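You operate a simulated robot arm through the tools that you are given. There is no shell and no other tool. Be economical: measure what you need, move in short steps, check, and stop when the job is done.

The job below is to be done with a simulated robot arm. You get a single attempt, and the scene is never put back.

Task
Change the spacer at clamp seven from yellow to green and clamp again.
Fine: slide box section three clear, yellow back on the rail; three tight to spacer and fence. Set down upright: yellow spacer block.
Where things are to end (x, y in the base frame): green spacer block within 0.03 m of [0.3, 0.49].

Only the result counts: the job must be done as asked and must still hold three seconds after the hand-in. Knocking over, shifting, dropping, spilling or breaking anything else fails it.

Robot
A 7-joint arm with a two-finger gripper, hanging from a carriage that runs on a rail from [-2.281, -0.017] to [0.598, 0.004] (x, y) and turns from -327 to 361 degrees about z. Base frame: it is fixed where the carriage stands at the start and does not move with it; the origin is on the floor, on the carriage's upright axis, x ahead of it, y to its left, z up; the surface under the hand at the start is at about z = 0.8. Units: m, degrees, N and s.
With the tool pointing down near the work surface it reaches from about 0.1 to 0.56 m from the robot's upright axis, wherever it stands. Its first joint turns from -166.0 to 166.0 degrees. Places, roughly: box section four [2, 0.25, 0.75]; clamp seven [0.3, 0.4, 0.9]; deck of rail two [2.2, 0.5, 0.8]; seat of clamp seven [0.5, 0.5, 0.8]. Payload 1.37 kg.
Tool frame: the origin (TCP) lies between the finger pads and is the grasp point; the fingertips stand 0.016 m ahead of it; z points along the fingers, y is the line along which they close. The gripper opens to 0.092 m. The gripper's body begins 0.074 m behind the TCP.
Orientation is that of the tool frame in the base frame, as [roll, pitch, yaw] about the fixed x, y, z axes, in that order (R = Rz(yaw) Ry(pitch) Rx(roll)). With the fingers straight down and closing along the base's y, the tool's x points along the base's -x, its y along +y and its z along -z.

Tools
- The arm moves only by the tool move_arm. Its argument "targets" is one flat list of numbers, 7 for each row, row after row: the turn, a rotation vector about the tool's x, y, z in units of 8 degrees (1.0 is 8 degrees), then the shift along the tool's x, y, z in units of 25 mm (1.0 is 25 mm), then the opening in per cent of the stroke, from 0 (shut) to 100 (fully open). In form: [ax, ay, az, x, y, z, gripper, ax, ay, az, x, y, z, gripper, ...]. A call has 1 to 12 rows; each row shifts and turns the commanded pose from where the row before left it, along the tool's axes as they then stand. A call with a number of a shift or a turn outside -1 to 1 is refused whole. Rows are played at 5 a second. More than 0.05 m and 8.6 degrees between two rows, or a gripper value outside its range, and nothing of the call is played. Where a pose cannot be reached the arm comes as near as it can. A force on the tool above 40 N (or 10 N above the force at the start of the call, whichever is more), or a blocked arm, ends the call early, and 0.2 s more pass. The fingers move at their own pace and stop on an object; they squeeze with about 26 N. The grip force told is the motor's: it shows also when the fingers shut on nothing. Time passes only in rows, and 0.2 s behind the last, so rows that do not move let the fingers close. It gives the time, the measured TCP pose, the force on the tool (base axes), the opening and the grip force at its end, in the units of the frame above (readings bear some noise), with the torque about the TCP (base axes, N m) and any sound that the robot's microphone picked up.
- Cameras (640 x 400 px; columns grow to the right, rows downward): "scene" is now at [0.1897, 0.0625, 1.5307]; the picture's right is [0.99, 0.16, 0.00], its down [0.15, -0.89, -0.44] and it looks along [-0.07, 0.43, -0.90] (base axes); focal length 249 px, centre (320, 200). "wrist" rides on the gripper at [0.071, 0.019, -0.111] in the tool frame; the picture's right is [-0.26, 0.97, 0.00], its down [-0.78, -0.21, -0.59] and it looks along [-0.57, -0.15, 0.81] (tool axes); focal length 280 px, centre (320, 200).
- capture(camera): a new picture of that camera. It takes no simulated time.
- move_column(by): slides the trunk up (or, below 0, down) by that many m; the arm and the scene camera ride with it, the base frame stays. It gives what a move gives, with no picture.
- roll_base(legs): drives the robot by 1 to 6 legs, each [ahead, left, turn to the left] in m, m and degrees, along the robot's own axes; the way and the turn of a leg run together, so that a leg with both is an arc; at most 1.5 m and 180 degrees a leg. The arm and the cameras ride along, it lands a little off, and it stops where it bumps. It keeps to its track: a leg is cut to what the track allows. It gives what a move gives.
- pan_tilt(pan, tilt): turns the head with the scene camera to pan (to the left, within 155 degrees either way) and tilt (down, from -29 to 69), counted from straight ahead of the robot. It gives what a move gives.
- probe_pixels(camera, pixels): there is no depth. For up to 12 entries [column, row, z] of the newest picture of that camera ("zoom" is the newest enlarged one), the place [x, y] in the base frame at which the ray of that pixel passes the height z, good to about 0.002 m. It takes no simulated time.
- zoom(camera, box): a new picture of the part [left, top, right, bottom] of that camera's present view, enlarged. It takes no simulated time.
- close_job(): hands the job in; it is judged then, once.

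Work in short steps. Measure before you move; look again where a grasp or a placing could have gone wrong, and mend it. You have 80 turns and 52 pictures in all, those below and enlarged ones among them. Open the gripper and draw the arm clear of the work before you hand the job in, unless the task says otherwise; then end with one line.

The tools are called after ">>>" as name(argument=value, ...) on one line, values as JSON. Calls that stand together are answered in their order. move_arm: Moves the arm, as the interface text tells. Its arguments: {"type":"object","properties":{"targets":{"type":"array"}},"required":["targets"]} The other tools are called the same way: move_column (by) slides the trunk up or down; roll_base (legs) drives the base; pan_tilt (pan, tilt) turns the head that bears the scene camera; capture (camera) takes a picture; probe_pixels (camera, pixels) gives the place at which the rays of pixels pass given heights; zoom (camera, box) takes an enlarged picture of a part of a camera's view; close_job () hands the job in.

At the start:

```text
t: 0.0
tcp_pos: [0.2218, 0.3721, 1.0704]
tool_rot: [180.0, 0.0, -180.0]
contact_force: [-0.1, 0.3, -1.0]
moment: [0.01, 0.01, -0.02]
opening: 0.092
grip_force: 0.1
trunk travel left (down, up): [-0.35, 0.31]
robot x, y, heading: [0.0015, -0.001, 0.1]
head pan, tilt: [99.5, 64.2]
```

scene: 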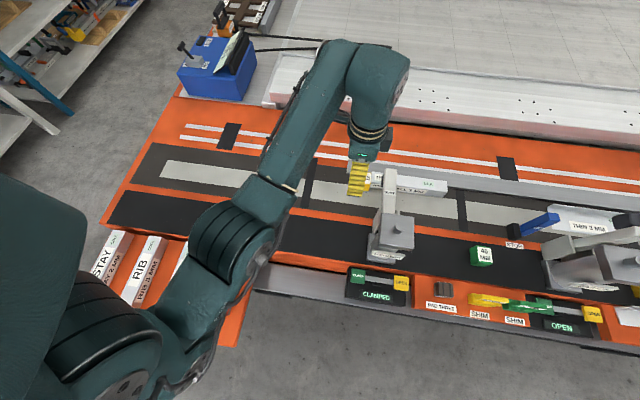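
wrist: 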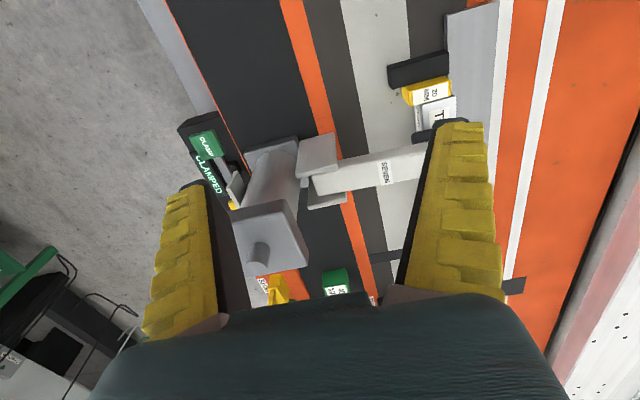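

The scene shows a clamp ("CLAMPED") near (390,235) with a labelled section near (400,185), and a green block at (480,256). I zoom in on these to read labels.

>>> zoom(camera="scene", box=[320, 130, 540, 340])

>>> zoom(camera="wrist", box=[160, 20, 500, 320])

```text
1.90 times, centred on (430, 235) of scene
```

zoom: 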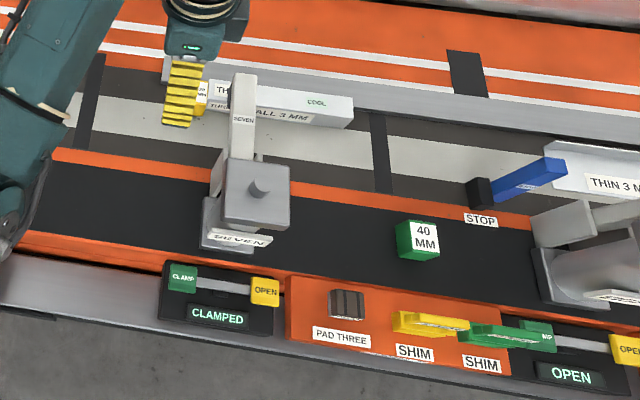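

```text
1.33 times, centred on (330, 170) of wrist
```

zoom: 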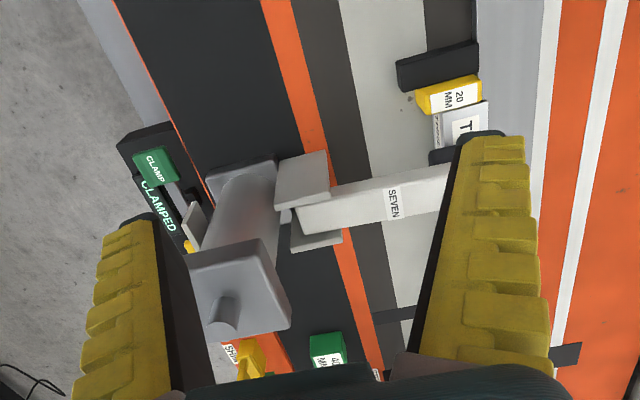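

Clamp seven holds section three ("THIN WALL 3 MM") against the 20 mm yellow spacer and the black stop; the 40 mm green block stands on the dark strip, and a panel with CLAMP/OPEN buttons is in front. I move the tool 0.15 m toward -x, to view the stop and spacer.

>>> move_arm(targets=[0, 0, 0, 1, 0, 0, 100, 0, 0, 0, 1, 0, 0, 100, 0, 0, 0, 1, 0, 0, 100, 0, 0, 0, 1, 0, 0, 100, 0, 0, 0, 1, 0, 0, 100, 0, 0, 0, 1, 0, 0, 100])

>>> capture(camera="wrist")

>>> capture(camera="scene")

```text
t: 1.4
tcp_pos: [0.0814, 0.3978, 1.0424]
tool_rot: [179.9, 0.1, 180.0]
contact_force: [0.2, 0.3, 0.8]
moment: [-0.03, -0.01, 0.0]
opening: 0.0918
grip_force: 0.1
out of reach, approached as far as the arm can: row 1, 2, 3, 4, 5, 6
trunk travel left (down, up): [-0.35, 0.31]
robot x, y, heading: [0.0029, 0.0029, 0.3]
head pan, tilt: [99.5, 64.2]
```

```text
47 pictures are left
```

wrist: 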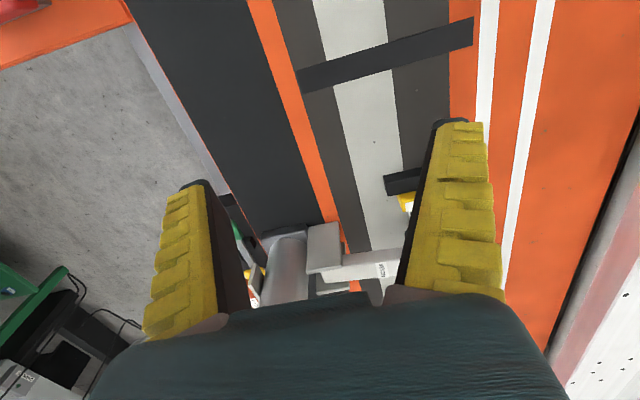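

```text
46 pictures are left
```

scene: 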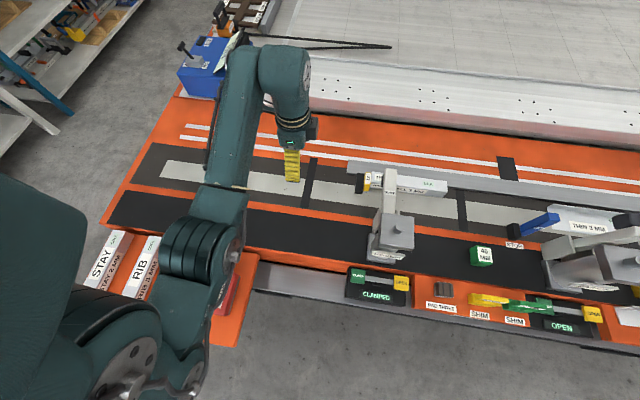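

The stop and spacer are now unobscured in the scene view around (365,183). I zoom in for measurements.

>>> zoom(camera="scene", box=[330, 150, 458, 230])

>>> zoom(camera="scene", box=[340, 230, 500, 330])

```text
5.00 times, centred on (394, 190) of scene
```

zoom: 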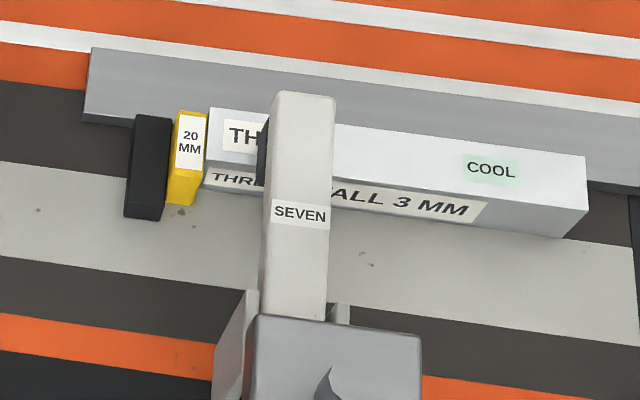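

```text
4.00 times, centred on (420, 280) of scene
```

zoom: 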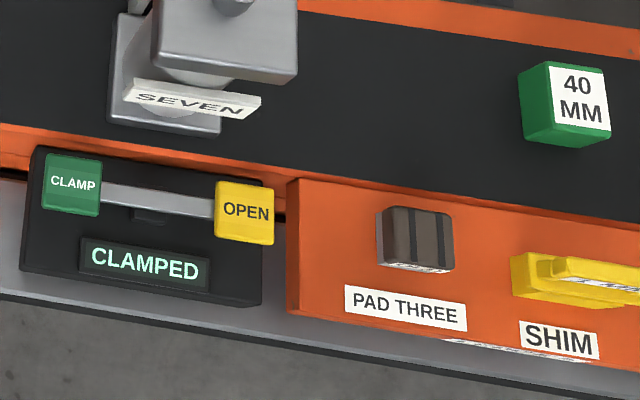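

I measure the green block's faces and the panel buttons in the newest zoom, at a range of heights.

>>> probe_pixels(camera="zoom", pixels=[[524, 135, 0.8], [584, 149, 0.8], [548, 61, 0.84], [604, 68, 0.84], [611, 124, 0.84], [549, 117, 0.84], [73, 183, 0.82], [245, 212, 0.82], [383, 208, 0.8], [30, 150, 0.8], [120, 130, 0.8], [30, 270, 0.8]])

>>> zoom(camera="scene", box=[330, 150, 458, 230])

```text
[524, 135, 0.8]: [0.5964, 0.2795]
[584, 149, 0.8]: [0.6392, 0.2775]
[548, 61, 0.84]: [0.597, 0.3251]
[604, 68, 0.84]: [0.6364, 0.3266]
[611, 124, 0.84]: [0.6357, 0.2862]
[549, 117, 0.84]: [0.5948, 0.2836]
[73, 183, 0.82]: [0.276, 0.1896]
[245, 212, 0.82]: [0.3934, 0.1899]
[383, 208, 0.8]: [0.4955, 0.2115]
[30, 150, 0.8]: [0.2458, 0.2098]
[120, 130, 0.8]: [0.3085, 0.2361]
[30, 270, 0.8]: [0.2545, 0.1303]
```

```text
5.00 times, centred on (394, 190) of scene
```

zoom: 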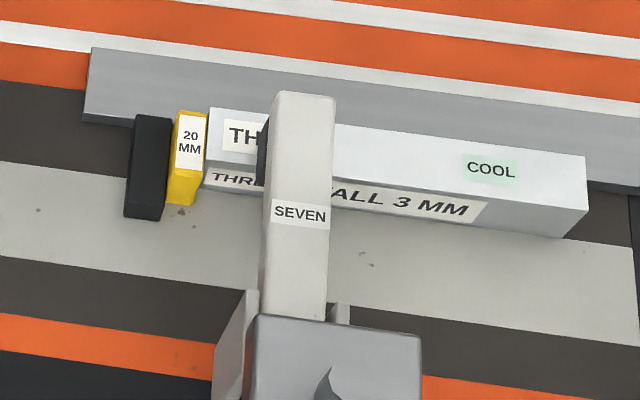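

Next, the stop, yellow spacer, section and fence in this zoom.

>>> probe_pixels(camera="zoom", pixels=[[175, 112, 0.86], [206, 114, 0.86], [200, 172, 0.86], [172, 170, 0.86], [168, 203, 0.8], [194, 205, 0.8], [134, 115, 0.86], [125, 217, 0.8], [160, 220, 0.8], [209, 108, 0.84], [586, 157, 0.84], [564, 238, 0.8]])

>>> probe_pixels(camera="zoom", pixels=[[209, 108, 0.86], [586, 157, 0.86], [587, 207, 0.86], [587, 207, 0.84], [203, 162, 0.84], [203, 186, 0.8], [203, 186, 0.81], [83, 120, 0.8], [90, 47, 0.83], [262, 185, 0.88], [333, 190, 0.88], [310, 92, 0.88]])

```text
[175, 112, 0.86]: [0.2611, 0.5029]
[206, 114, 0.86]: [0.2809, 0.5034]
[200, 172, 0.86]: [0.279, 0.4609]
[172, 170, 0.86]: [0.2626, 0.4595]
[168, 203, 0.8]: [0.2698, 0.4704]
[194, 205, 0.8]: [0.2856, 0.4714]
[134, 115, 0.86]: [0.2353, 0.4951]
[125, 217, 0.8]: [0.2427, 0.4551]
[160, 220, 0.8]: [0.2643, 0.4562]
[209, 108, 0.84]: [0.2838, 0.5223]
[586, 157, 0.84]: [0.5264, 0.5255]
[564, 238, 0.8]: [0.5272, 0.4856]
```

```text
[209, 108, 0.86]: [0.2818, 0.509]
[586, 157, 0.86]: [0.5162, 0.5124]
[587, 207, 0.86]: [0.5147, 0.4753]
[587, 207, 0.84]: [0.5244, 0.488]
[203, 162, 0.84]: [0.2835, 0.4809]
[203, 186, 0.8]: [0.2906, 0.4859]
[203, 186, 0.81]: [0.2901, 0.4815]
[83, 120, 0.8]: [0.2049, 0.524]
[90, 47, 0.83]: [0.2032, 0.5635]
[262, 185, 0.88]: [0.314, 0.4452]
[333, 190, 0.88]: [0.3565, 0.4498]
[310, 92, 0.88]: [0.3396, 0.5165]
```

The stop's right face is at x≈0.265, yellow at x≈0.265–0.285, y≈0.47–0.51, the section's front at y≈0.487 and the fence at y≈0.525. OPEN is near (0.393,0.19). I move there, high above the clamp, and look with the wrist camera.

>>> move_arm(targets=[0, 0, 0, 0, -1, 0, 0, 0, 0, 0, 0, -1, 0, 0, 0, 0, 0, -1, -1, 0, 0, 0, 0, 0, -1, -1, 0, 0, 0, 0, 0, -1, -1, 0, 0, 0, 0, 0, -1, -1, 0, 0, 0, 0, 0, -1, -1, 0, 0, 0, 0, 0, -1, -1, 0, 0, 0, 0, 0, -1, 0, 0, 0, 0, 0, 0, -1, 0, 0, 0])

>>> capture(camera="wrist")

```text
t: 3.6
tcp_pos: [0.2892, 0.2189, 0.9979]
tool_rot: [179.9, 0.0, 179.9]
contact_force: [0.2, -0.4, -0.5]
moment: [0.01, -0.01, 0.01]
opening: 0.0
grip_force: 26.1
out of reach, approached as far as the arm can: row 1, 2, 3, 4, 5, 8
trunk travel left (down, up): [-0.35, 0.31]
robot x, y, heading: [0.0008, 0.0029, -0.0]
head pan, tilt: [99.5, 64.2]
```

```text
42 pictures are left
```

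wrist: 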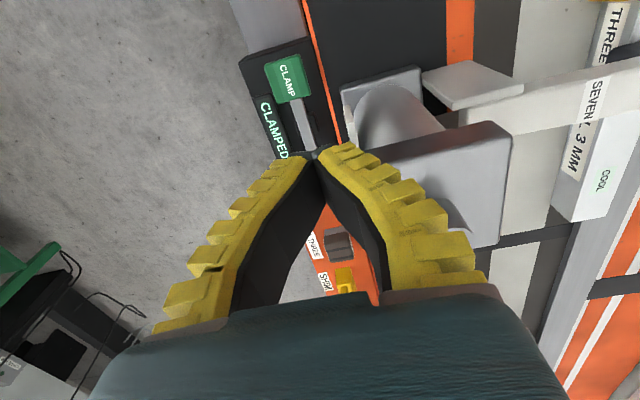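

The unreachable heights dragged the tool down to z≈1.0, so I raise the trunk 0.08 m for more headroom, then check.

>>> move_column(by=0.1)

>>> move_arm(targets=[0, 0, 0, -1, -0.2, 0, 0, 0, 0, 0, -1, -0.2, 0, 0, 0, 0, 0, -1, -0.2, 0, 0, 0, 0, 0, -1, -0.4, 0, 0, 0, 0, 0, 0, 0, 0.2, 0])

>>> capture(camera="wrist")

>>> zoom(camera="scene", box=[300, 140, 540, 330])

```text
t: 4.9
tcp_pos: [0.2887, 0.2202, 1.0975]
tool_rot: [179.9, 0.0, -180.0]
contact_force: [-0.4, -0.2, -0.7]
moment: [-0.04, -0.01, 0.0]
opening: 0.0003
grip_force: 26.0
trunk travel left (down, up): [-0.45, 0.21]
robot x, y, heading: [0.0001, -0.0004, -0.2]
head pan, tilt: [99.5, 64.2]
```

```text
t: 6.1
tcp_pos: [0.3901, 0.1934, 1.0935]
tool_rot: [179.9, 0.0, 180.0]
contact_force: [0.3, 0.0, 0.1]
moment: [0.03, 0.05, 0.01]
opening: 0.0
grip_force: 26.0
trunk travel left (down, up): [-0.45, 0.21]
robot x, y, heading: [0.0033, 0.0009, 0.1]
head pan, tilt: [99.5, 64.2]
```

```text
41 pictures are left
```

wrist: 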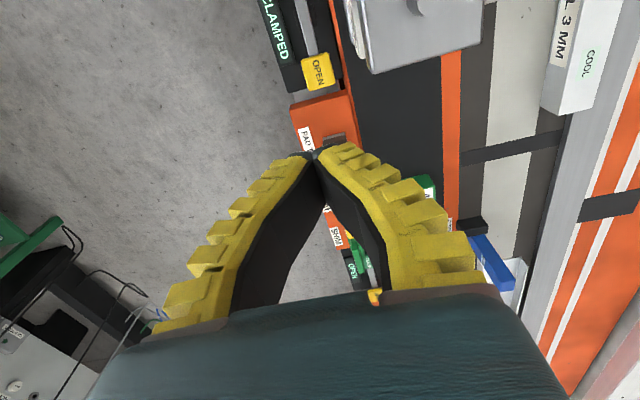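

```text
2.11 times, centred on (420, 235) of scene
```

zoom: 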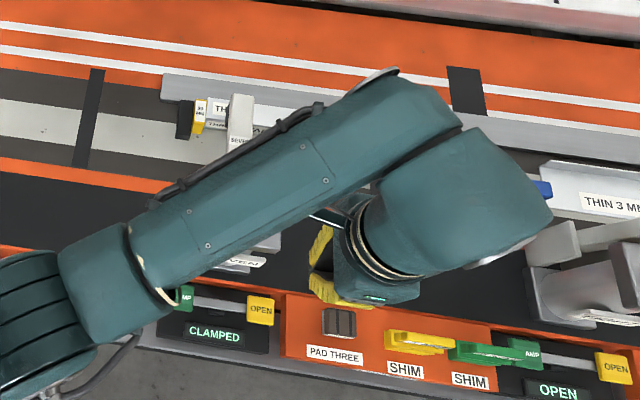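

I measure the OPEN button from the wrist view (centre ≈(318,74)) at a few heights, to fix its place with the earlier scene reading.

>>> probe_pixels(camera="wrist", pixels=[[318, 74, 0.8], [318, 74, 0.82], [318, 74, 0.84], [303, 57, 0.82], [328, 50, 0.82], [337, 82, 0.82], [310, 92, 0.82], [335, 140, 0.82]])

>>> probe_pixels(camera="zoom", pixels=[[261, 310, 0.8], [261, 310, 0.82], [261, 310, 0.84], [248, 297, 0.82], [274, 297, 0.82], [185, 299, 0.82]])

```text
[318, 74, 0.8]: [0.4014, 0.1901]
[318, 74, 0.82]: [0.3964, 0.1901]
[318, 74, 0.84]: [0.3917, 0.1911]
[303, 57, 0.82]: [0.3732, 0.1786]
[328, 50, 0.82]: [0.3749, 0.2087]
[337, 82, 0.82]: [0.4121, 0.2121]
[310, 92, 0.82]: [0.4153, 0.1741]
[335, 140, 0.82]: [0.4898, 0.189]
```

```text
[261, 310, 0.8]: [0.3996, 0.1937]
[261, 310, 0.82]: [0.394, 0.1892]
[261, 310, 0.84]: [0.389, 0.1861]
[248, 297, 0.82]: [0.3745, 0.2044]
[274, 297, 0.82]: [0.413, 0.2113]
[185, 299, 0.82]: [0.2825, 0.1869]
```

OPEN lies at (0.395,0.190). I descend with shut fingers to just above it.

>>> move_arm(targets=[0, 0, 0, -0.2, -0.1, 1, 0, 0, 0, 0, 0, 0, 1, 0, 0, 0, 0, 0, 0, 1, 0, 0, 0, 0, 0, 0, 1, 0, 0, 0, 0, 0, 0, 1, 0, 0, 0, 0, 0, 0, 1, 0, 0, 0, 0, 0, 0, 1, 0, 0, 0, 0, 0, 0, 1, 0])

>>> capture(camera="wrist")

```text
t: 7.9
tcp_pos: [0.3948, 0.192, 0.8927]
tool_rot: [180.0, 0.1, 179.9]
contact_force: [-0.6, 0.0, -0.7]
moment: [-0.01, 0.01, -0.02]
opening: 0.0002
grip_force: 26.2
trunk travel left (down, up): [-0.45, 0.21]
robot x, y, heading: [0.0042, -0.0003, -0.3]
head pan, tilt: [99.5, 64.2]
```

```text
39 pictures are left
```

wrist: 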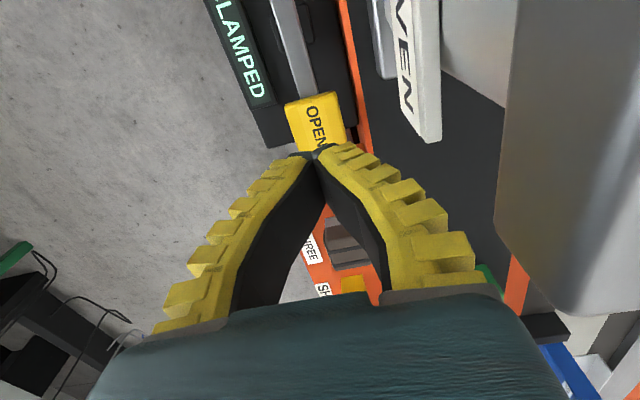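

The fingertips point at the OPEN button's middle. I press down in small steps until it answers.

>>> move_arm(targets=[0, 0, 0, 0, 0, 0.8, 0, 0, 0, 0, 0, 0, 0.6, 0, 0, 0, 0, 0, 0, 0.4, 0, 0, 0, 0, 0, 0, 0.3, 0, 0, 0, 0, 0, 0, 0.3, 0, 0, 0, 0, 0, 0, 0.3, 0])

>>> capture(camera="scene")

```text
t: 9.3
tcp_pos: [0.3938, 0.1912, 0.8255]
tool_rot: [-179.9, 0.0, 180.0]
contact_force: [1.0, -0.3, 0.3]
moment: [0.01, 0.01, -0.03]
opening: 0.0003
grip_force: 25.7
trunk travel left (down, up): [-0.45, 0.21]
robot x, y, heading: [0.0002, 0.0018, 0.3]
head pan, tilt: [99.5, 64.2]
```

```text
38 pictures are left
```

scene: 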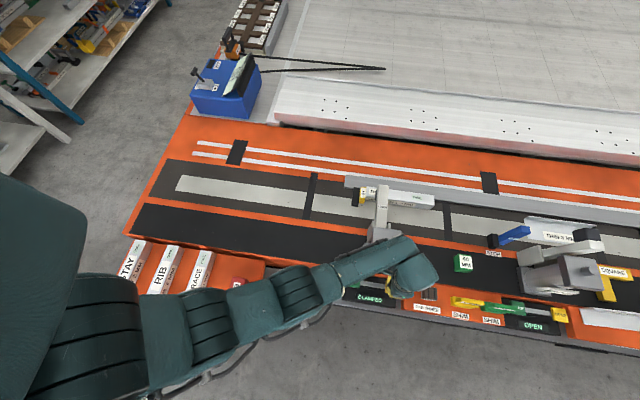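

Tip at z≈0.81 with no contact yet; the button is lower. I continue downward gently.

>>> move_arm(targets=[0, 0, 0, 0, 0, 0.25, 0, 0, 0, 0, 0, 0, 0.25, 0, 0, 0, 0, 0, 0, 0.25, 0, 0, 0, 0, 0, 0, 0.25, 0])

>>> zoom(camera="wrist", box=[160, 0, 480, 200])

```text
t: 10.3
tcp_pos: [0.3996, 0.1939, 0.8055]
tool_rot: [179.8, 0.6, -180.0]
contact_force: [-2.0, -2.9, 34.4]
moment: [-0.04, 0.37, 0.12]
opening: 0.0059
grip_force: 27.7
trunk travel left (down, up): [-0.45, 0.21]
robot x, y, heading: [-0.0016, -0.0003, -0.1]
head pan, tilt: [99.5, 64.2]
```

```text
2.00 times, centred on (320, 100) of wrist
```

zoom: 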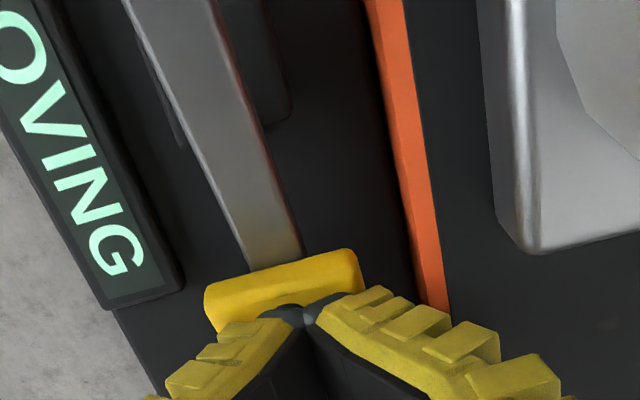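

The panel reads "MOVING": the press took. I lift straight off and wait.

>>> move_arm(targets=[0, 0, 0, 0, 0, -0.5, 0, 0, 0, 0, 0, 0, -1, 0, 0, 0, 0, 0, 0, -1, 0, 0, 0, 0, 0, 0, -1, 0, 0, 0, 0, 0, 0, -1, 0, 0, 0, 0, 0, 0, -1, 0, 0, 0, 0, 0, 0, -1, 0, 0, 0, 0, 0, 0, -1, 0, 0, 0, 0, 0, 0, -1, 0, 0, 0, 0, 0, 0, -1, 0])

>>> capture(camera="scene")

```text
t: 12.5
tcp_pos: [0.3939, 0.192, 1.0387]
tool_rot: [-179.9, 0.1, 179.9]
contact_force: [-0.2, -0.1, 0.4]
moment: [0.0, 0.0, 0.02]
opening: 0.0002
grip_force: 28.1
trunk travel left (down, up): [-0.45, 0.21]
robot x, y, heading: [-0.0012, 0.0, -0.2]
head pan, tilt: [99.5, 64.2]
```

```text
36 pictures are left
```

scene: 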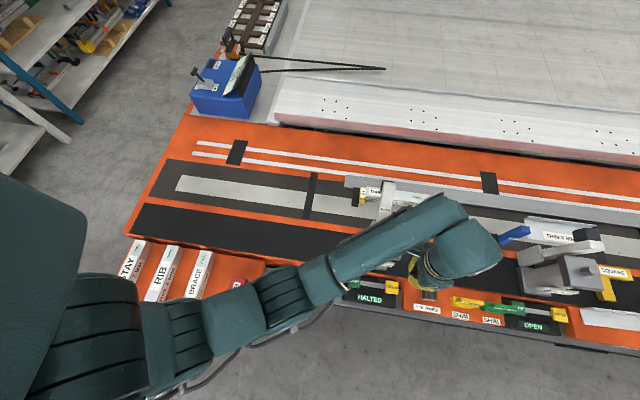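

The panel now reads "HALTED": it is a hold-to-run control. I go back down and will hold the button pressed.

>>> move_arm(targets=[0, 0, 0, 0, 0, 1, 0, 0, 0, 0, 0, 0, 1, 0, 0, 0, 0, 0, 0, 1, 0, 0, 0, 0, 0, 0, 1, 0, 0, 0, 0, 0, 0, 1, 0, 0, 0, 0, 0, 0, 1, 0, 0, 0, 0, 0, 0, 1, 0, 0, 0, 0, 0, 0, 1, 0, 0, 0, 0, 0, 0, 0.5, 0])

>>> move_arm(targets=[0, 0, 0, 0, 0, 0.3, 0, 0, 0, 0, 0, 0, 0.3, 0, 0, 0, 0, 0, 0, 0.2, 0, 0, 0, 0, 0, 0, 0, 0, 0, 0, 0, 0, 0, 0, 0, 0, 0, 0, 0, 0, 0, 0, 0, 0, 0, 0, 0, 0, 0, 0, 0, 0, 0, 0, 0, 0])

>>> zoom(camera="wrist", box=[160, 0, 480, 200])

```text
t: 14.5
tcp_pos: [0.3939, 0.1925, 0.8273]
tool_rot: [179.9, 0.1, 180.0]
contact_force: [-0.8, 0.0, -0.2]
moment: [0.05, 0.01, 0.04]
opening: 0.0003
grip_force: 27.5
trunk travel left (down, up): [-0.45, 0.21]
robot x, y, heading: [0.002, 0.0031, 0.2]
head pan, tilt: [99.5, 64.2]
```

```text
t: 16.3
tcp_pos: [0.3979, 0.1923, 0.8078]
tool_rot: [179.9, 0.1, -180.0]
contact_force: [1.5, -1.5, 24.9]
moment: [0.01, 0.24, 0.05]
opening: 0.0061
grip_force: 27.9
trunk travel left (down, up): [-0.45, 0.21]
robot x, y, heading: [0.0014, -0.0, 0.1]
head pan, tilt: [99.5, 64.2]
```

```text
2.00 times, centred on (320, 100) of wrist
```

zoom: 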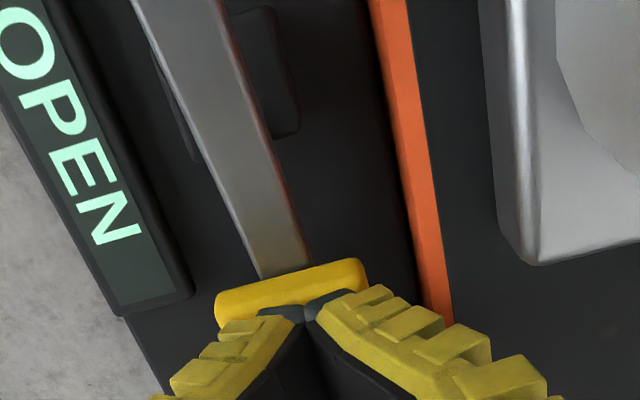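

Now "OPEN". I lift straight up and look at where the clamp arm went.

>>> move_arm(targets=[0, 0, 0, 0, 0, -0.5, 0, 0, 0, 0, 0, 0, -1, 0, 0, 0, 0, 0, 0, -1, 0, 0, 0, 0, 0, 0, -1, 0, 0, 0, 0, 0, 0, -1, 0, 0, 0, 0, 0, 0, -1, 0, 0, 0, 0, 0, 0, -1, 0, 0, 0, 0, 0, 0, -1, 0, 0, 0, 0, 0, 0, -1, 0, 0, 0, 0, 0, 0, -1, 0, 0, 0, 0, 0, 0, -1, 0, 0, 0, 0, 0, 0, -1, 0])

>>> capture(camera="scene")

>>> capture(camera="wrist")

```text
t: 18.9
tcp_pos: [0.3929, 0.1927, 1.0928]
tool_rot: [-179.9, -0.1, 180.0]
contact_force: [-0.5, 0.6, 0.5]
moment: [0.02, -0.02, 0.03]
opening: 0.0
grip_force: 28.0
trunk travel left (down, up): [-0.45, 0.21]
robot x, y, heading: [0.0008, -0.0056, 0.0]
head pan, tilt: [99.5, 64.2]
```

```text
34 pictures are left
```

scene: 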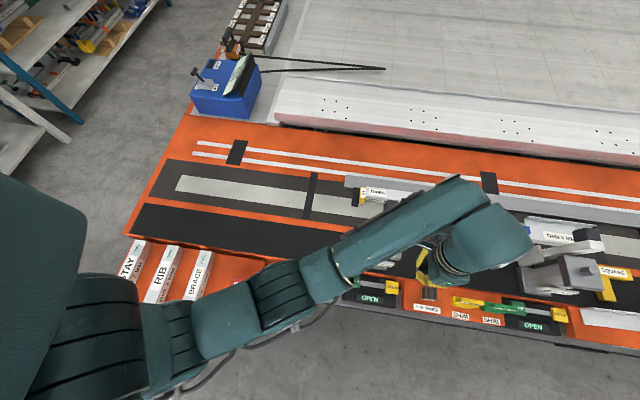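

```text
33 pictures are left
```

wrist: 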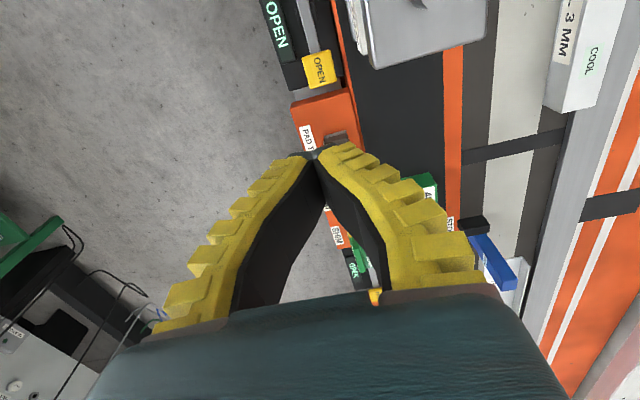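

The clamp is open. To judge the fence height relative to the section I zoom on the section end at (580,70) in the wrist view and on the spacer in the scene.

>>> zoom(camera="wrist", box=[448, 0, 640, 120])

>>> zoom(camera="scene", box=[330, 160, 458, 240])

```text
3.33 times, centred on (544, 60) of wrist
```

zoom: 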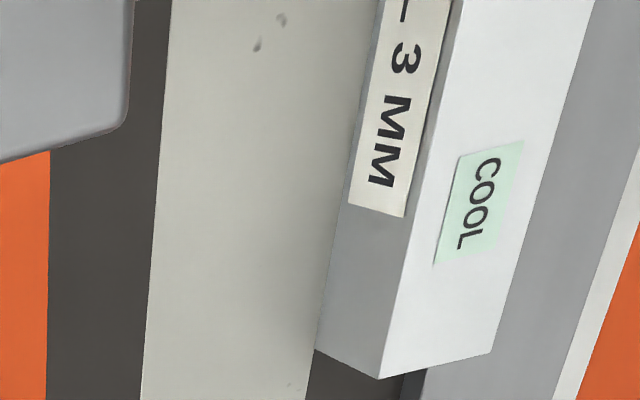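

```text
5.00 times, centred on (394, 200) of scene
```

zoom: 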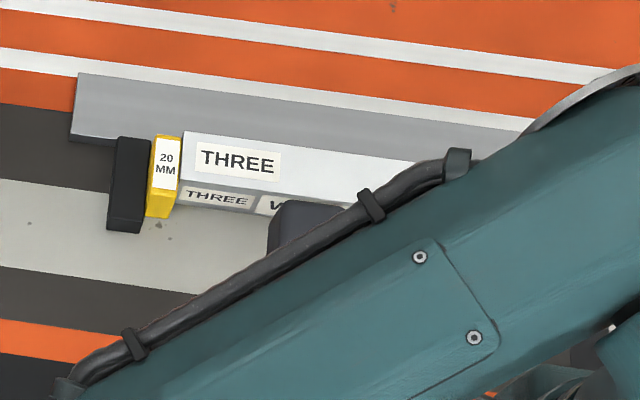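

I triangulate the fence's back edge and front edge in both zooms (wrist earlier picture and current scene zoom).

>>> probe_pixels(camera="zoom", pixels=[[80, 72, 0.8], [80, 72, 0.84], [70, 138, 0.8], [70, 138, 0.84], [183, 132, 0.84], [183, 132, 0.85], [175, 200, 0.8], [107, 230, 0.8], [118, 137, 0.86], [118, 137, 0.84]])

>>> probe_pixels(camera="wrist", pixels=[[614, 118, 0.8], [614, 118, 0.84], [576, 117, 0.8], [576, 117, 0.84], [562, 113, 0.84], [562, 113, 0.85], [595, 105, 0.84], [595, 105, 0.85], [543, 105, 0.8]])

```text
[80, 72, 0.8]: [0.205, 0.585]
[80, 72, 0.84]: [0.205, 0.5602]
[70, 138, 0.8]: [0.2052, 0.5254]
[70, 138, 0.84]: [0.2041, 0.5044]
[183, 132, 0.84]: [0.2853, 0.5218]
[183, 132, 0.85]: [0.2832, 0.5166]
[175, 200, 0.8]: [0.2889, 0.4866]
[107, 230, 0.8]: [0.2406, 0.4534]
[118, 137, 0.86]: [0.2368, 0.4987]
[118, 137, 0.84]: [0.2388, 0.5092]
```

```text
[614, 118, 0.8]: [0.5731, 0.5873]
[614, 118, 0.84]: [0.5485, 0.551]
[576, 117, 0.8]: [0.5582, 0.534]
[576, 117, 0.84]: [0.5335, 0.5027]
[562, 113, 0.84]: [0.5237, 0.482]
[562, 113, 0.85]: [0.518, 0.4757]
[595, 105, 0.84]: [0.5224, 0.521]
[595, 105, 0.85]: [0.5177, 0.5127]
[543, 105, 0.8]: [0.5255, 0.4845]
```

The fence is a low plate (top ≈0.81, front at y≈0.525), so the fingers can grip the section (y 0.485–0.524, top ≈0.84, x 0.284–0.526) above it. I drive the carriage +0.48 m so the arm can reach the section's right half without crossing the raised clamp.

>>> roll_base(legs=[[0.48, 0, 0]])

>>> pan_tilt(pan=115, tilt=55)

>>> capture(camera="scene")

```text
t: 21.8
tcp_pos: [0.875, 0.1969, 1.0936]
tool_rot: [180.0, 0.0, -179.7]
contact_force: [-0.7, -0.5, -0.3]
moment: [0.0, 0.02, 0.0]
opening: 0.0
grip_force: 28.2
trunk travel left (down, up): [-0.45, 0.21]
robot x, y, heading: [0.4812, 0.0017, 0.2]
head pan, tilt: [99.5, 64.2]
```

```text
t: 22.6
tcp_pos: [0.8749, 0.1974, 1.0931]
tool_rot: [-180.0, 0.0, -179.7]
contact_force: [-0.9, -0.3, 0.5]
moment: [0.0, -0.02, 0.02]
opening: 0.0
grip_force: 27.1
trunk travel left (down, up): [-0.45, 0.21]
robot x, y, heading: [0.4831, 0.0028, 0.2]
head pan, tilt: [115.0, 55.0]
```

```text
30 pictures are left
```

scene: 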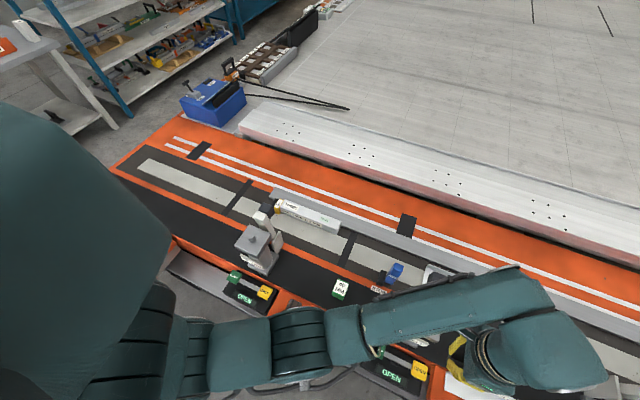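

The clamp arm stands raised around (265,215). I zoom for the clamp, section and green block.

>>> zoom(camera="scene", box=[220, 180, 412, 300])

```text
3.33 times, centred on (316, 240) of scene
```

zoom: 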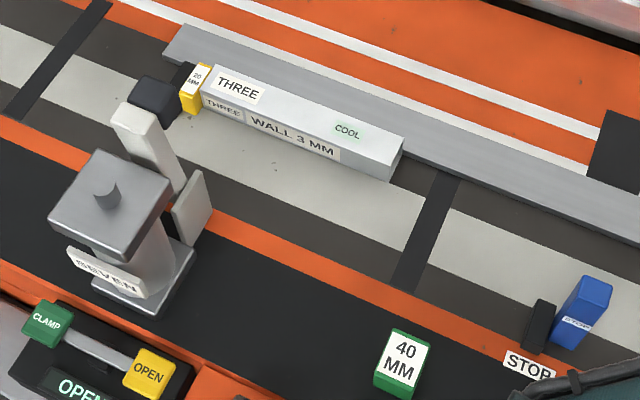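

I triangulate the clamp's raised pad and re-measure section, green block with the new viewpoint.

>>> probe_pixels(camera="zoom", pixels=[[152, 98, 0.9], [152, 98, 0.95], [152, 98, 1.0], [403, 138, 0.84], [388, 182, 0.8], [212, 65, 0.84], [390, 328, 0.84], [432, 338, 0.84], [415, 389, 0.84], [374, 375, 0.84], [373, 387, 0.8], [411, 399, 0.8]])

```text
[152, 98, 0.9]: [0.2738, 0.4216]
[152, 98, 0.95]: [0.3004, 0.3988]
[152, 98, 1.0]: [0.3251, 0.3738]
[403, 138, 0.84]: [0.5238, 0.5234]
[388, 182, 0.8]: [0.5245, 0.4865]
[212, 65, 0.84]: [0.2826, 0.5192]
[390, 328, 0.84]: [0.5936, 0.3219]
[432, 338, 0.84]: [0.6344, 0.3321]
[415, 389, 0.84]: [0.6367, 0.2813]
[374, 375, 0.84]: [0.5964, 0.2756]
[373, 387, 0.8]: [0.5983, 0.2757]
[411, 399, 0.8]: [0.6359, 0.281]
```

The section measures x 0.2835–0.5245, y 0.4865–0.5235; the raised clamp pad is at about (0.335,0.365,1.02). I raise the trunk and move the open gripper over the section's right part at (0.49,0.505).

>>> move_column(by=0.1)

>>> move_arm(targets=[0, 0, 0, 0.96, 0.77, 0, 0, 0, 0, 0, 0.96, 0.77, 0, 0, 0, 0, 0, 0.96, 0.77, 0, 0, 0, 0, 0, 0.96, 0.77, 0, 0, 0, 0, 0, 0.96, 0.77, 0, 0, 0, 0, 0, 0.96, 0.77, 0, 0, 0, 0, 0, 0.96, 0.77, 0, 0, 0, 0, 0, 0.96, 0.77, 0, 0, 0, 0, 0, 0.96, 0.77, 0, 0, 0, 0, 0, 0.96, 0.77, 0, 0, 0, 0, 0, 0.96, 0.77, 0, 50, 0, 0, 0, 0.96, 0.77, 0, 90])

>>> move_arm(targets=[0, 0, 0, 0.96, 0.77, 0, 90, 0, 0, 0, 0.96, 0.77, 0, 90, 0, 0, 0, 0.96, 0.77, 0, 90, 0, 0, 0, 0.96, 0.77, 0, 90])

```text
t: 23.9
tcp_pos: [0.8743, 0.1971, 1.1936]
tool_rot: [179.9, -0.1, -179.6]
contact_force: [1.2, 0.6, 0.8]
moment: [0.01, 0.0, -0.01]
opening: 0.0001
grip_force: 27.6
trunk travel left (down, up): [-0.55, 0.11]
robot x, y, heading: [0.4843, 0.0018, 0.3]
head pan, tilt: [115.0, 55.0]
```

```text
t: 26.5
tcp_pos: [0.5838, 0.4281, 1.1935]
tool_rot: [-180.0, 0.0, -179.7]
contact_force: [0.5, -0.9, 0.2]
moment: [0.04, 0.01, -0.01]
opening: 0.0838
grip_force: 0.4
trunk travel left (down, up): [-0.55, 0.11]
robot x, y, heading: [0.4786, 0.005, 0.5]
head pan, tilt: [115.0, 55.0]
```

```text
t: 27.5
tcp_pos: [0.4886, 0.5027, 1.1939]
tool_rot: [-179.9, 0.1, -179.7]
contact_force: [-0.4, 0.3, 0.6]
moment: [0.01, 0.04, -0.01]
opening: 0.0839
grip_force: 0.5
trunk travel left (down, up): [-0.55, 0.11]
robot x, y, heading: [0.4828, 0.0046, 0.2]
head pan, tilt: [115.0, 55.0]
```

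Over the section now, at (0.4886,0.5027). I descend to z≈0.92 and look.

>>> move_arm(targets=[0, 0, 0, 0, 0.1, 1, 90, 0, 0, 0, 0, 0, 1, 90, 0, 0, 0, 0, 0, 1, 90, 0, 0, 0, 0, 0, 1, 90, 0, 0, 0, 0, 0, 1, 90, 0, 0, 0, 0, 0, 1, 90, 0, 0, 0, 0, 0, 1, 90, 0, 0, 0, 0, 0, 1, 90, 0, 0, 0, 0, 0, 1, 90, 0, 0, 0, 0, 0, 1, 90, 0, 0, 0, 0, 0, 1, 90])

>>> capture(camera="wrist")

```text
t: 29.9
tcp_pos: [0.4889, 0.4952, 0.9249]
tool_rot: [-179.9, -0.1, -179.7]
contact_force: [0.5, 0.1, 0.2]
moment: [0.03, -0.05, 0.0]
opening: 0.0839
grip_force: 1.1
out of reach, approached as far as the arm can: row 11
trunk travel left (down, up): [-0.55, 0.11]
robot x, y, heading: [0.4849, 0.0038, 0.5]
head pan, tilt: [115.0, 55.0]
```

```text
28 pictures are left
```

wrist: 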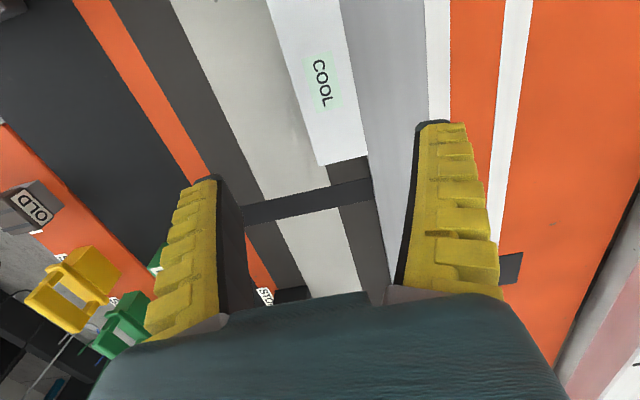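

The trunk is too high for the rest; I lower it 0.05 (tips stay above the section top), then correct y to 0.505 and check alignment.

>>> move_column(by=-0.05)

>>> move_arm(targets=[0, 0, 0, 0, 0.4, -0.3, 90, 0, 0, 0, 0, 0, 0, 90])

>>> move_column(by=-0.03)

>>> capture(camera="wrist")

```text
t: 30.8
tcp_pos: [0.4906, 0.4963, 0.876]
tool_rot: [179.9, 0.0, -179.8]
contact_force: [0.6, -0.8, -0.6]
moment: [0.01, 0.01, -0.01]
opening: 0.0837
grip_force: 1.2
trunk travel left (down, up): [-0.5, 0.16]
robot x, y, heading: [0.4823, 0.0007, 0.4]
head pan, tilt: [115.0, 55.0]
```

```text
t: 31.4
tcp_pos: [0.4904, 0.4997, 0.8879]
tool_rot: [-179.9, 0.1, -179.7]
contact_force: [-0.4, 0.1, -0.5]
moment: [0.04, 0.0, 0.02]
opening: 0.0838
grip_force: 0.9
out of reach, approached as far as the arm can: row 1
trunk travel left (down, up): [-0.5, 0.16]
robot x, y, heading: [0.4815, 0.001, 0.5]
head pan, tilt: [115.0, 55.0]
```

```text
t: 32.2
tcp_pos: [0.4904, 0.5, 0.8573]
tool_rot: [179.9, 0.1, -179.6]
contact_force: [-0.3, -0.1, -0.3]
moment: [0.03, 0.01, 0.0]
opening: 0.0835
grip_force: 0.8
trunk travel left (down, up): [-0.47, 0.19]
robot x, y, heading: [0.4811, 0.0058, 0.4]
head pan, tilt: [115.0, 55.0]
```

```text
27 pictures are left
```

wrist: 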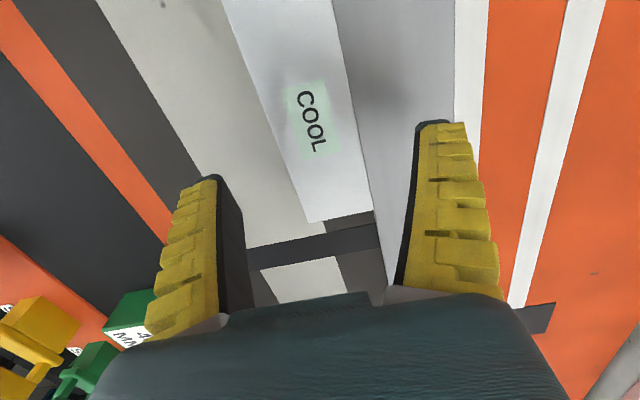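

The section lies between the fingers. I trade arm height for trunk height to regain reach, then set y to 0.505.

>>> move_arm(targets=[0, 0, 0, 0, 0, -1, 90, 0, 0, 0, 0, 0, -1, 90, 0, 0, 0, 0, 0, -1, 90, 0, 0, 0, 0, 0, -1, 90])

>>> move_column(by=-0.1)

>>> move_arm(targets=[0, 0, 0, 0, 0.2, 0, 90, 0, 0, 0, 0, 0, 0, 90])

```text
t: 33.2
tcp_pos: [0.4921, 0.4989, 0.9566]
tool_rot: [-180.0, 0.0, -179.7]
contact_force: [0.7, -0.1, 0.0]
moment: [-0.01, -0.02, 0.02]
opening: 0.0839
grip_force: 0.3
trunk travel left (down, up): [-0.47, 0.19]
robot x, y, heading: [0.4822, 0.0002, 0.2]
head pan, tilt: [115.0, 55.0]
```

```text
t: 34.5
tcp_pos: [0.4913, 0.4987, 0.8578]
tool_rot: [180.0, -0.1, -179.7]
contact_force: [0.5, 1.1, 0.1]
moment: [-0.02, 0.04, 0.02]
opening: 0.0838
grip_force: 0.7
trunk travel left (down, up): [-0.37, 0.29]
robot x, y, heading: [0.4799, 0.0053, 0.4]
head pan, tilt: [115.0, 55.0]
```

```text
t: 35.1
tcp_pos: [0.4905, 0.5041, 0.8577]
tool_rot: [180.0, 0.0, -179.7]
contact_force: [-0.1, 0.5, -1.0]
moment: [0.01, -0.04, 0.0]
opening: 0.0837
grip_force: 1.3
trunk travel left (down, up): [-0.37, 0.29]
robot x, y, heading: [0.4877, 0.002, 0.2]
head pan, tilt: [115.0, 55.0]
```

I descend to TCP z≈0.836 and close on the section.

>>> move_arm(targets=[0, 0, 0, 0, 0, 0.4, 90, 0, 0, 0, 0, 0, 0.45, 90, 0, 0, 0, 0, 0, 0, 60, 0, 0, 0, 0, 0, 0, 50, 0, 0, 0, 0, 0, 0, 40, 0, 0, 0, 0, 0, 0, 30, 0, 0, 0, 0, 0, 0, 0, 0, 0, 0, 0, 0, 0, 0])

>>> capture(camera="wrist")

```text
t: 36.9
tcp_pos: [0.4916, 0.504, 0.8364]
tool_rot: [-180.0, 0.2, -179.7]
contact_force: [-1.1, -11.4, 17.0]
moment: [-0.22, -0.04, 0.08]
opening: 0.0349
grip_force: 25.6
trunk travel left (down, up): [-0.37, 0.29]
robot x, y, heading: [0.483, 0.0059, 0.3]
head pan, tilt: [115.0, 55.0]
```

```text
26 pictures are left
```

wrist: 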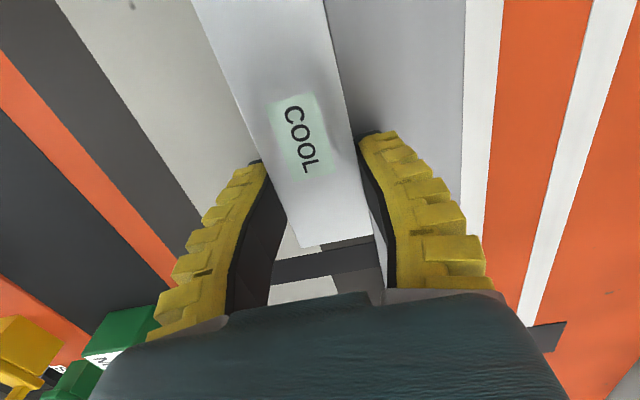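

Gripped (0.035 m wide) but the readings show -11 N in y and +17 N in z, so the rear fingertip rests on the fence. I loosen, shift up 4 mm and +y 1.5 mm, and regrip.

>>> move_arm(targets=[0, 0, 0, 0, 0, 0, 50, 0, 0, 0, 0, 0, 0, 50, 0, 0, 0, 0, 0.04, -0.18, 50, 0, 0, 0, 0, 0, 0, 40, 0, 0, 0, 0, 0, 0, 0, 0, 0, 0, 0, 0, 0, 0])

```text
t: 38.3
tcp_pos: [0.4915, 0.5047, 0.8405]
tool_rot: [-180.0, 0.1, -179.7]
contact_force: [0.3, -12.0, 14.7]
moment: [-0.2, 0.07, 0.05]
opening: 0.035
grip_force: 26.2
trunk travel left (down, up): [-0.37, 0.29]
robot x, y, heading: [0.483, 0.0002, 0.3]
head pan, tilt: [115.0, 55.0]
```

Readings persist; I open to see whether the vertical force is from resting on something or from the grip.

>>> move_arm(targets=[0, 0, 0, 0, 0, 0, 50, 0, 0, 0, 0, 0, 0, 50])

>>> move_arm(targets=[0, 0, 0, 0, 0.08, 0, 50, 0, 0, 0, 0, 0, 0, 40, 0, 0, 0, 0, 0, 0, 0, 0, 0, 0, 0, 0, 0, 0])

```text
t: 38.9
tcp_pos: [0.4904, 0.5054, 0.8406]
tool_rot: [179.9, 0.0, -179.6]
contact_force: [0.5, 0.1, -0.7]
moment: [0.0, 0.0, -0.01]
opening: 0.049
grip_force: 2.1
trunk travel left (down, up): [-0.37, 0.29]
robot x, y, heading: [0.4835, 0.0032, 0.2]
head pan, tilt: [115.0, 55.0]
```

```text
t: 39.9
tcp_pos: [0.4909, 0.5043, 0.8401]
tool_rot: [-179.8, 0.0, -179.7]
contact_force: [-0.4, -17.8, 15.1]
moment: [-0.26, -0.01, 0.05]
opening: 0.0351
grip_force: 25.9
trunk travel left (down, up): [-0.37, 0.29]
robot x, y, heading: [0.483, 0.0032, 0.2]
head pan, tilt: [115.0, 55.0]
```

Unloaded when open, so the y-offset matters: the fence pushes back. I open, shift -y 4 mm and regrip to see forces vanish.

>>> move_arm(targets=[0, 0, 0, 0, 0, 0, 50, 0, 0, 0, 0, -0.2, 0, 50, 0, 0, 0, 0, 0, 0, 40, 0, 0, 0, 0, 0, 0, 0, 0, 0, 0, 0, 0, 0, 0])

```text
t: 41.1
tcp_pos: [0.4914, 0.5022, 0.8423]
tool_rot: [179.9, 0.0, -179.7]
contact_force: [-0.2, -4.9, 11.6]
moment: [-0.08, 0.04, 0.07]
opening: 0.0346
grip_force: 25.8
trunk travel left (down, up): [-0.37, 0.29]
robot x, y, heading: [0.4818, 0.0056, 0.6]
head pan, tilt: [115.0, 55.0]
```

Much smaller. I relieve 2 mm upward and slide +x 15 mm as a test.

>>> move_arm(targets=[0, 0, 0, 0, -0.04, -0.08, 0, 0, 0, 0, -0.3, 0, 0, 0, 0, 0, 0, -0.3, 0, 0, 0])

>>> zoom(camera="scene", box=[220, 180, 412, 300])

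```text
t: 41.9
tcp_pos: [0.5065, 0.501, 0.8423]
tool_rot: [-180.0, 0.1, -179.7]
contact_force: [0.3, 0.4, 0.6]
moment: [0.06, -0.03, 0.0]
opening: 0.0335
grip_force: 25.9
trunk travel left (down, up): [-0.37, 0.29]
robot x, y, heading: [0.483, 0.002, 0.2]
head pan, tilt: [115.0, 55.0]
```

```text
3.33 times, centred on (316, 240) of scene
```

zoom: 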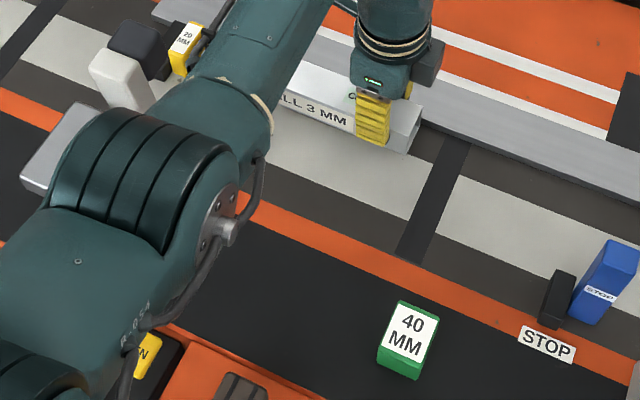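

I check whether the section moved along: its right end corners now at (421,107) and (408,153).

>>> probe_pixels(camera="zoom", pixels=[[421, 107, 0.84], [408, 153, 0.8], [195, 22, 0.84], [181, 76, 0.8]])

>>> capture(camera="wrist")

```text
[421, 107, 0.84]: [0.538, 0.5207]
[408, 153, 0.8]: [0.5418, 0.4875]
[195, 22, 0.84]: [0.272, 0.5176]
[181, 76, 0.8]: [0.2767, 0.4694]
```

```text
24 pictures are left
```

wrist: 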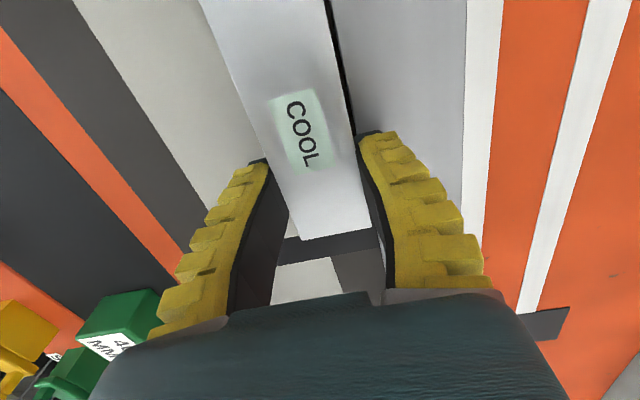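

The section moves with the gripper (end now x≈0.54). I slide 45 mm farther.

>>> move_arm(targets=[0, 0, 0, -0.6, 0, 0, 0, 0, 0, 0, -0.6, 0, 0, 0, 0, 0, 0, -0.6, 0, 0, 0, 0, 0, 0, 0, 0, 0, 0])

>>> move_arm(targets=[0, 0, 0, 0, 0, 0, 45, 0, 0, 0, 0, 0, 0, 60, 0, 0, 0, 0, 0, -1, 60, 0, 0, 0, 0, 0, -1, 60, 0, 0, 0, 0, 0, -1, 60, 0, 0, 0, 0, 0, -1, 60, 0, 0, 0, 0, 0, -1, 60, 0, 0, 0, 0, 0, -1, 60])

```text
t: 42.9
tcp_pos: [0.5518, 0.5004, 0.8427]
tool_rot: [-180.0, 0.1, -179.7]
contact_force: [0.3, 0.0, -0.1]
moment: [0.04, -0.06, -0.02]
opening: 0.0336
grip_force: 26.4
trunk travel left (down, up): [-0.37, 0.29]
robot x, y, heading: [0.4845, 0.0045, 0.3]
head pan, tilt: [115.0, 55.0]
```

```text
t: 44.7
tcp_pos: [0.5518, 0.502, 0.9931]
tool_rot: [-180.0, 0.0, -179.7]
contact_force: [1.0, -0.5, 0.2]
moment: [0.02, 0.02, 0.02]
opening: 0.0579
grip_force: 1.3
trunk travel left (down, up): [-0.37, 0.29]
robot x, y, heading: [0.4857, 0.0029, 0.3]
head pan, tilt: [115.0, 55.0]
```

Section is slid clear (left end ≈0.345). The elbow bulges to -x, so for the spacer the carriage should stand left. I raise the trunk well clear of the clamp, then drive to x≈0.08.

>>> move_column(by=0.22)

>>> roll_base(legs=[[-0.405, 0, 0]])

>>> move_column(by=-0.22)

>>> pan_tilt(pan=75, tilt=64)

>>> capture(camera="scene")

```text
t: 47.0
tcp_pos: [0.5518, 0.5012, 1.213]
tool_rot: [-179.9, 0.1, -179.7]
contact_force: [0.1, 0.1, 0.4]
moment: [0.02, 0.03, 0.03]
opening: 0.0578
grip_force: 2.6
trunk travel left (down, up): [-0.59, 0.07]
robot x, y, heading: [0.4855, 0.0018, 0.3]
head pan, tilt: [115.0, 55.0]
```

```text
t: 49.6
tcp_pos: [0.1454, 0.4978, 1.2125]
tool_rot: [179.9, 0.0, -179.8]
contact_force: [-0.4, -0.1, 0.0]
moment: [0.01, 0.02, 0.01]
opening: 0.058
grip_force: 2.3
trunk travel left (down, up): [-0.59, 0.07]
robot x, y, heading: [0.0765, -0.0005, -0.1]
head pan, tilt: [115.0, 55.0]
```

```text
t: 51.9
tcp_pos: [0.145, 0.4984, 0.9931]
tool_rot: [-179.9, 0.0, -180.0]
contact_force: [-0.3, -0.7, -0.2]
moment: [-0.02, 0.0, 0.01]
opening: 0.058
grip_force: 2.3
trunk travel left (down, up): [-0.37, 0.29]
robot x, y, heading: [0.0764, -0.0004, -0.1]
head pan, tilt: [115.0, 55.0]
```

```text
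t: 53.0
tcp_pos: [0.146, 0.4988, 0.9931]
tool_rot: [-180.0, 0.0, -179.9]
contact_force: [-0.2, 0.1, 0.0]
moment: [0.02, 0.01, 0.02]
opening: 0.0578
grip_force: 2.2
trunk travel left (down, up): [-0.37, 0.29]
robot x, y, heading: [0.0731, -0.0002, 0.1]
head pan, tilt: [75.0, 64.0]
```

```text
23 pictures are left
```

scene: 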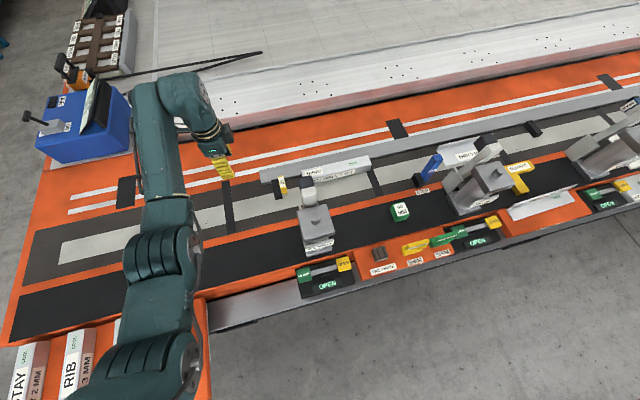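

Clear view now. I zoom to measure the spacer, stop and section gap.

>>> zoom(camera="scene", box=[250, 140, 394, 230])

```text
4.44 times, centred on (322, 185) of scene
```

zoom: 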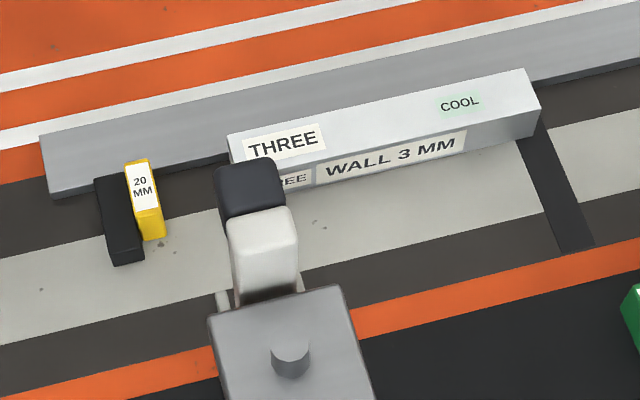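

I measure yellow's top and base corners, the stop, and the section's left end.

>>> probe_pixels(camera="zoom", pixels=[[126, 162, 0.84], [149, 158, 0.84], [159, 208, 0.84], [136, 211, 0.84], [165, 237, 0.8], [144, 241, 0.8], [144, 261, 0.8], [113, 266, 0.8], [94, 180, 0.84], [228, 134, 0.84], [238, 192, 0.8], [540, 108, 0.84]])

```text
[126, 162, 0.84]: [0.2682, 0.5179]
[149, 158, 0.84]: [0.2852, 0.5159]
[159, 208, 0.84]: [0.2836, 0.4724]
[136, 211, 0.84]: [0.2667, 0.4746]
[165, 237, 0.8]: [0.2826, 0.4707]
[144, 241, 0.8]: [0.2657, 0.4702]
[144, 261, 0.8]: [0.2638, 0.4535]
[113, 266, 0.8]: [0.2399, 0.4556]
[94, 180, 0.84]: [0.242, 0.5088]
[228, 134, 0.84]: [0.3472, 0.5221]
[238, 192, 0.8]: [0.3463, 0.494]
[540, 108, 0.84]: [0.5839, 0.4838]
```

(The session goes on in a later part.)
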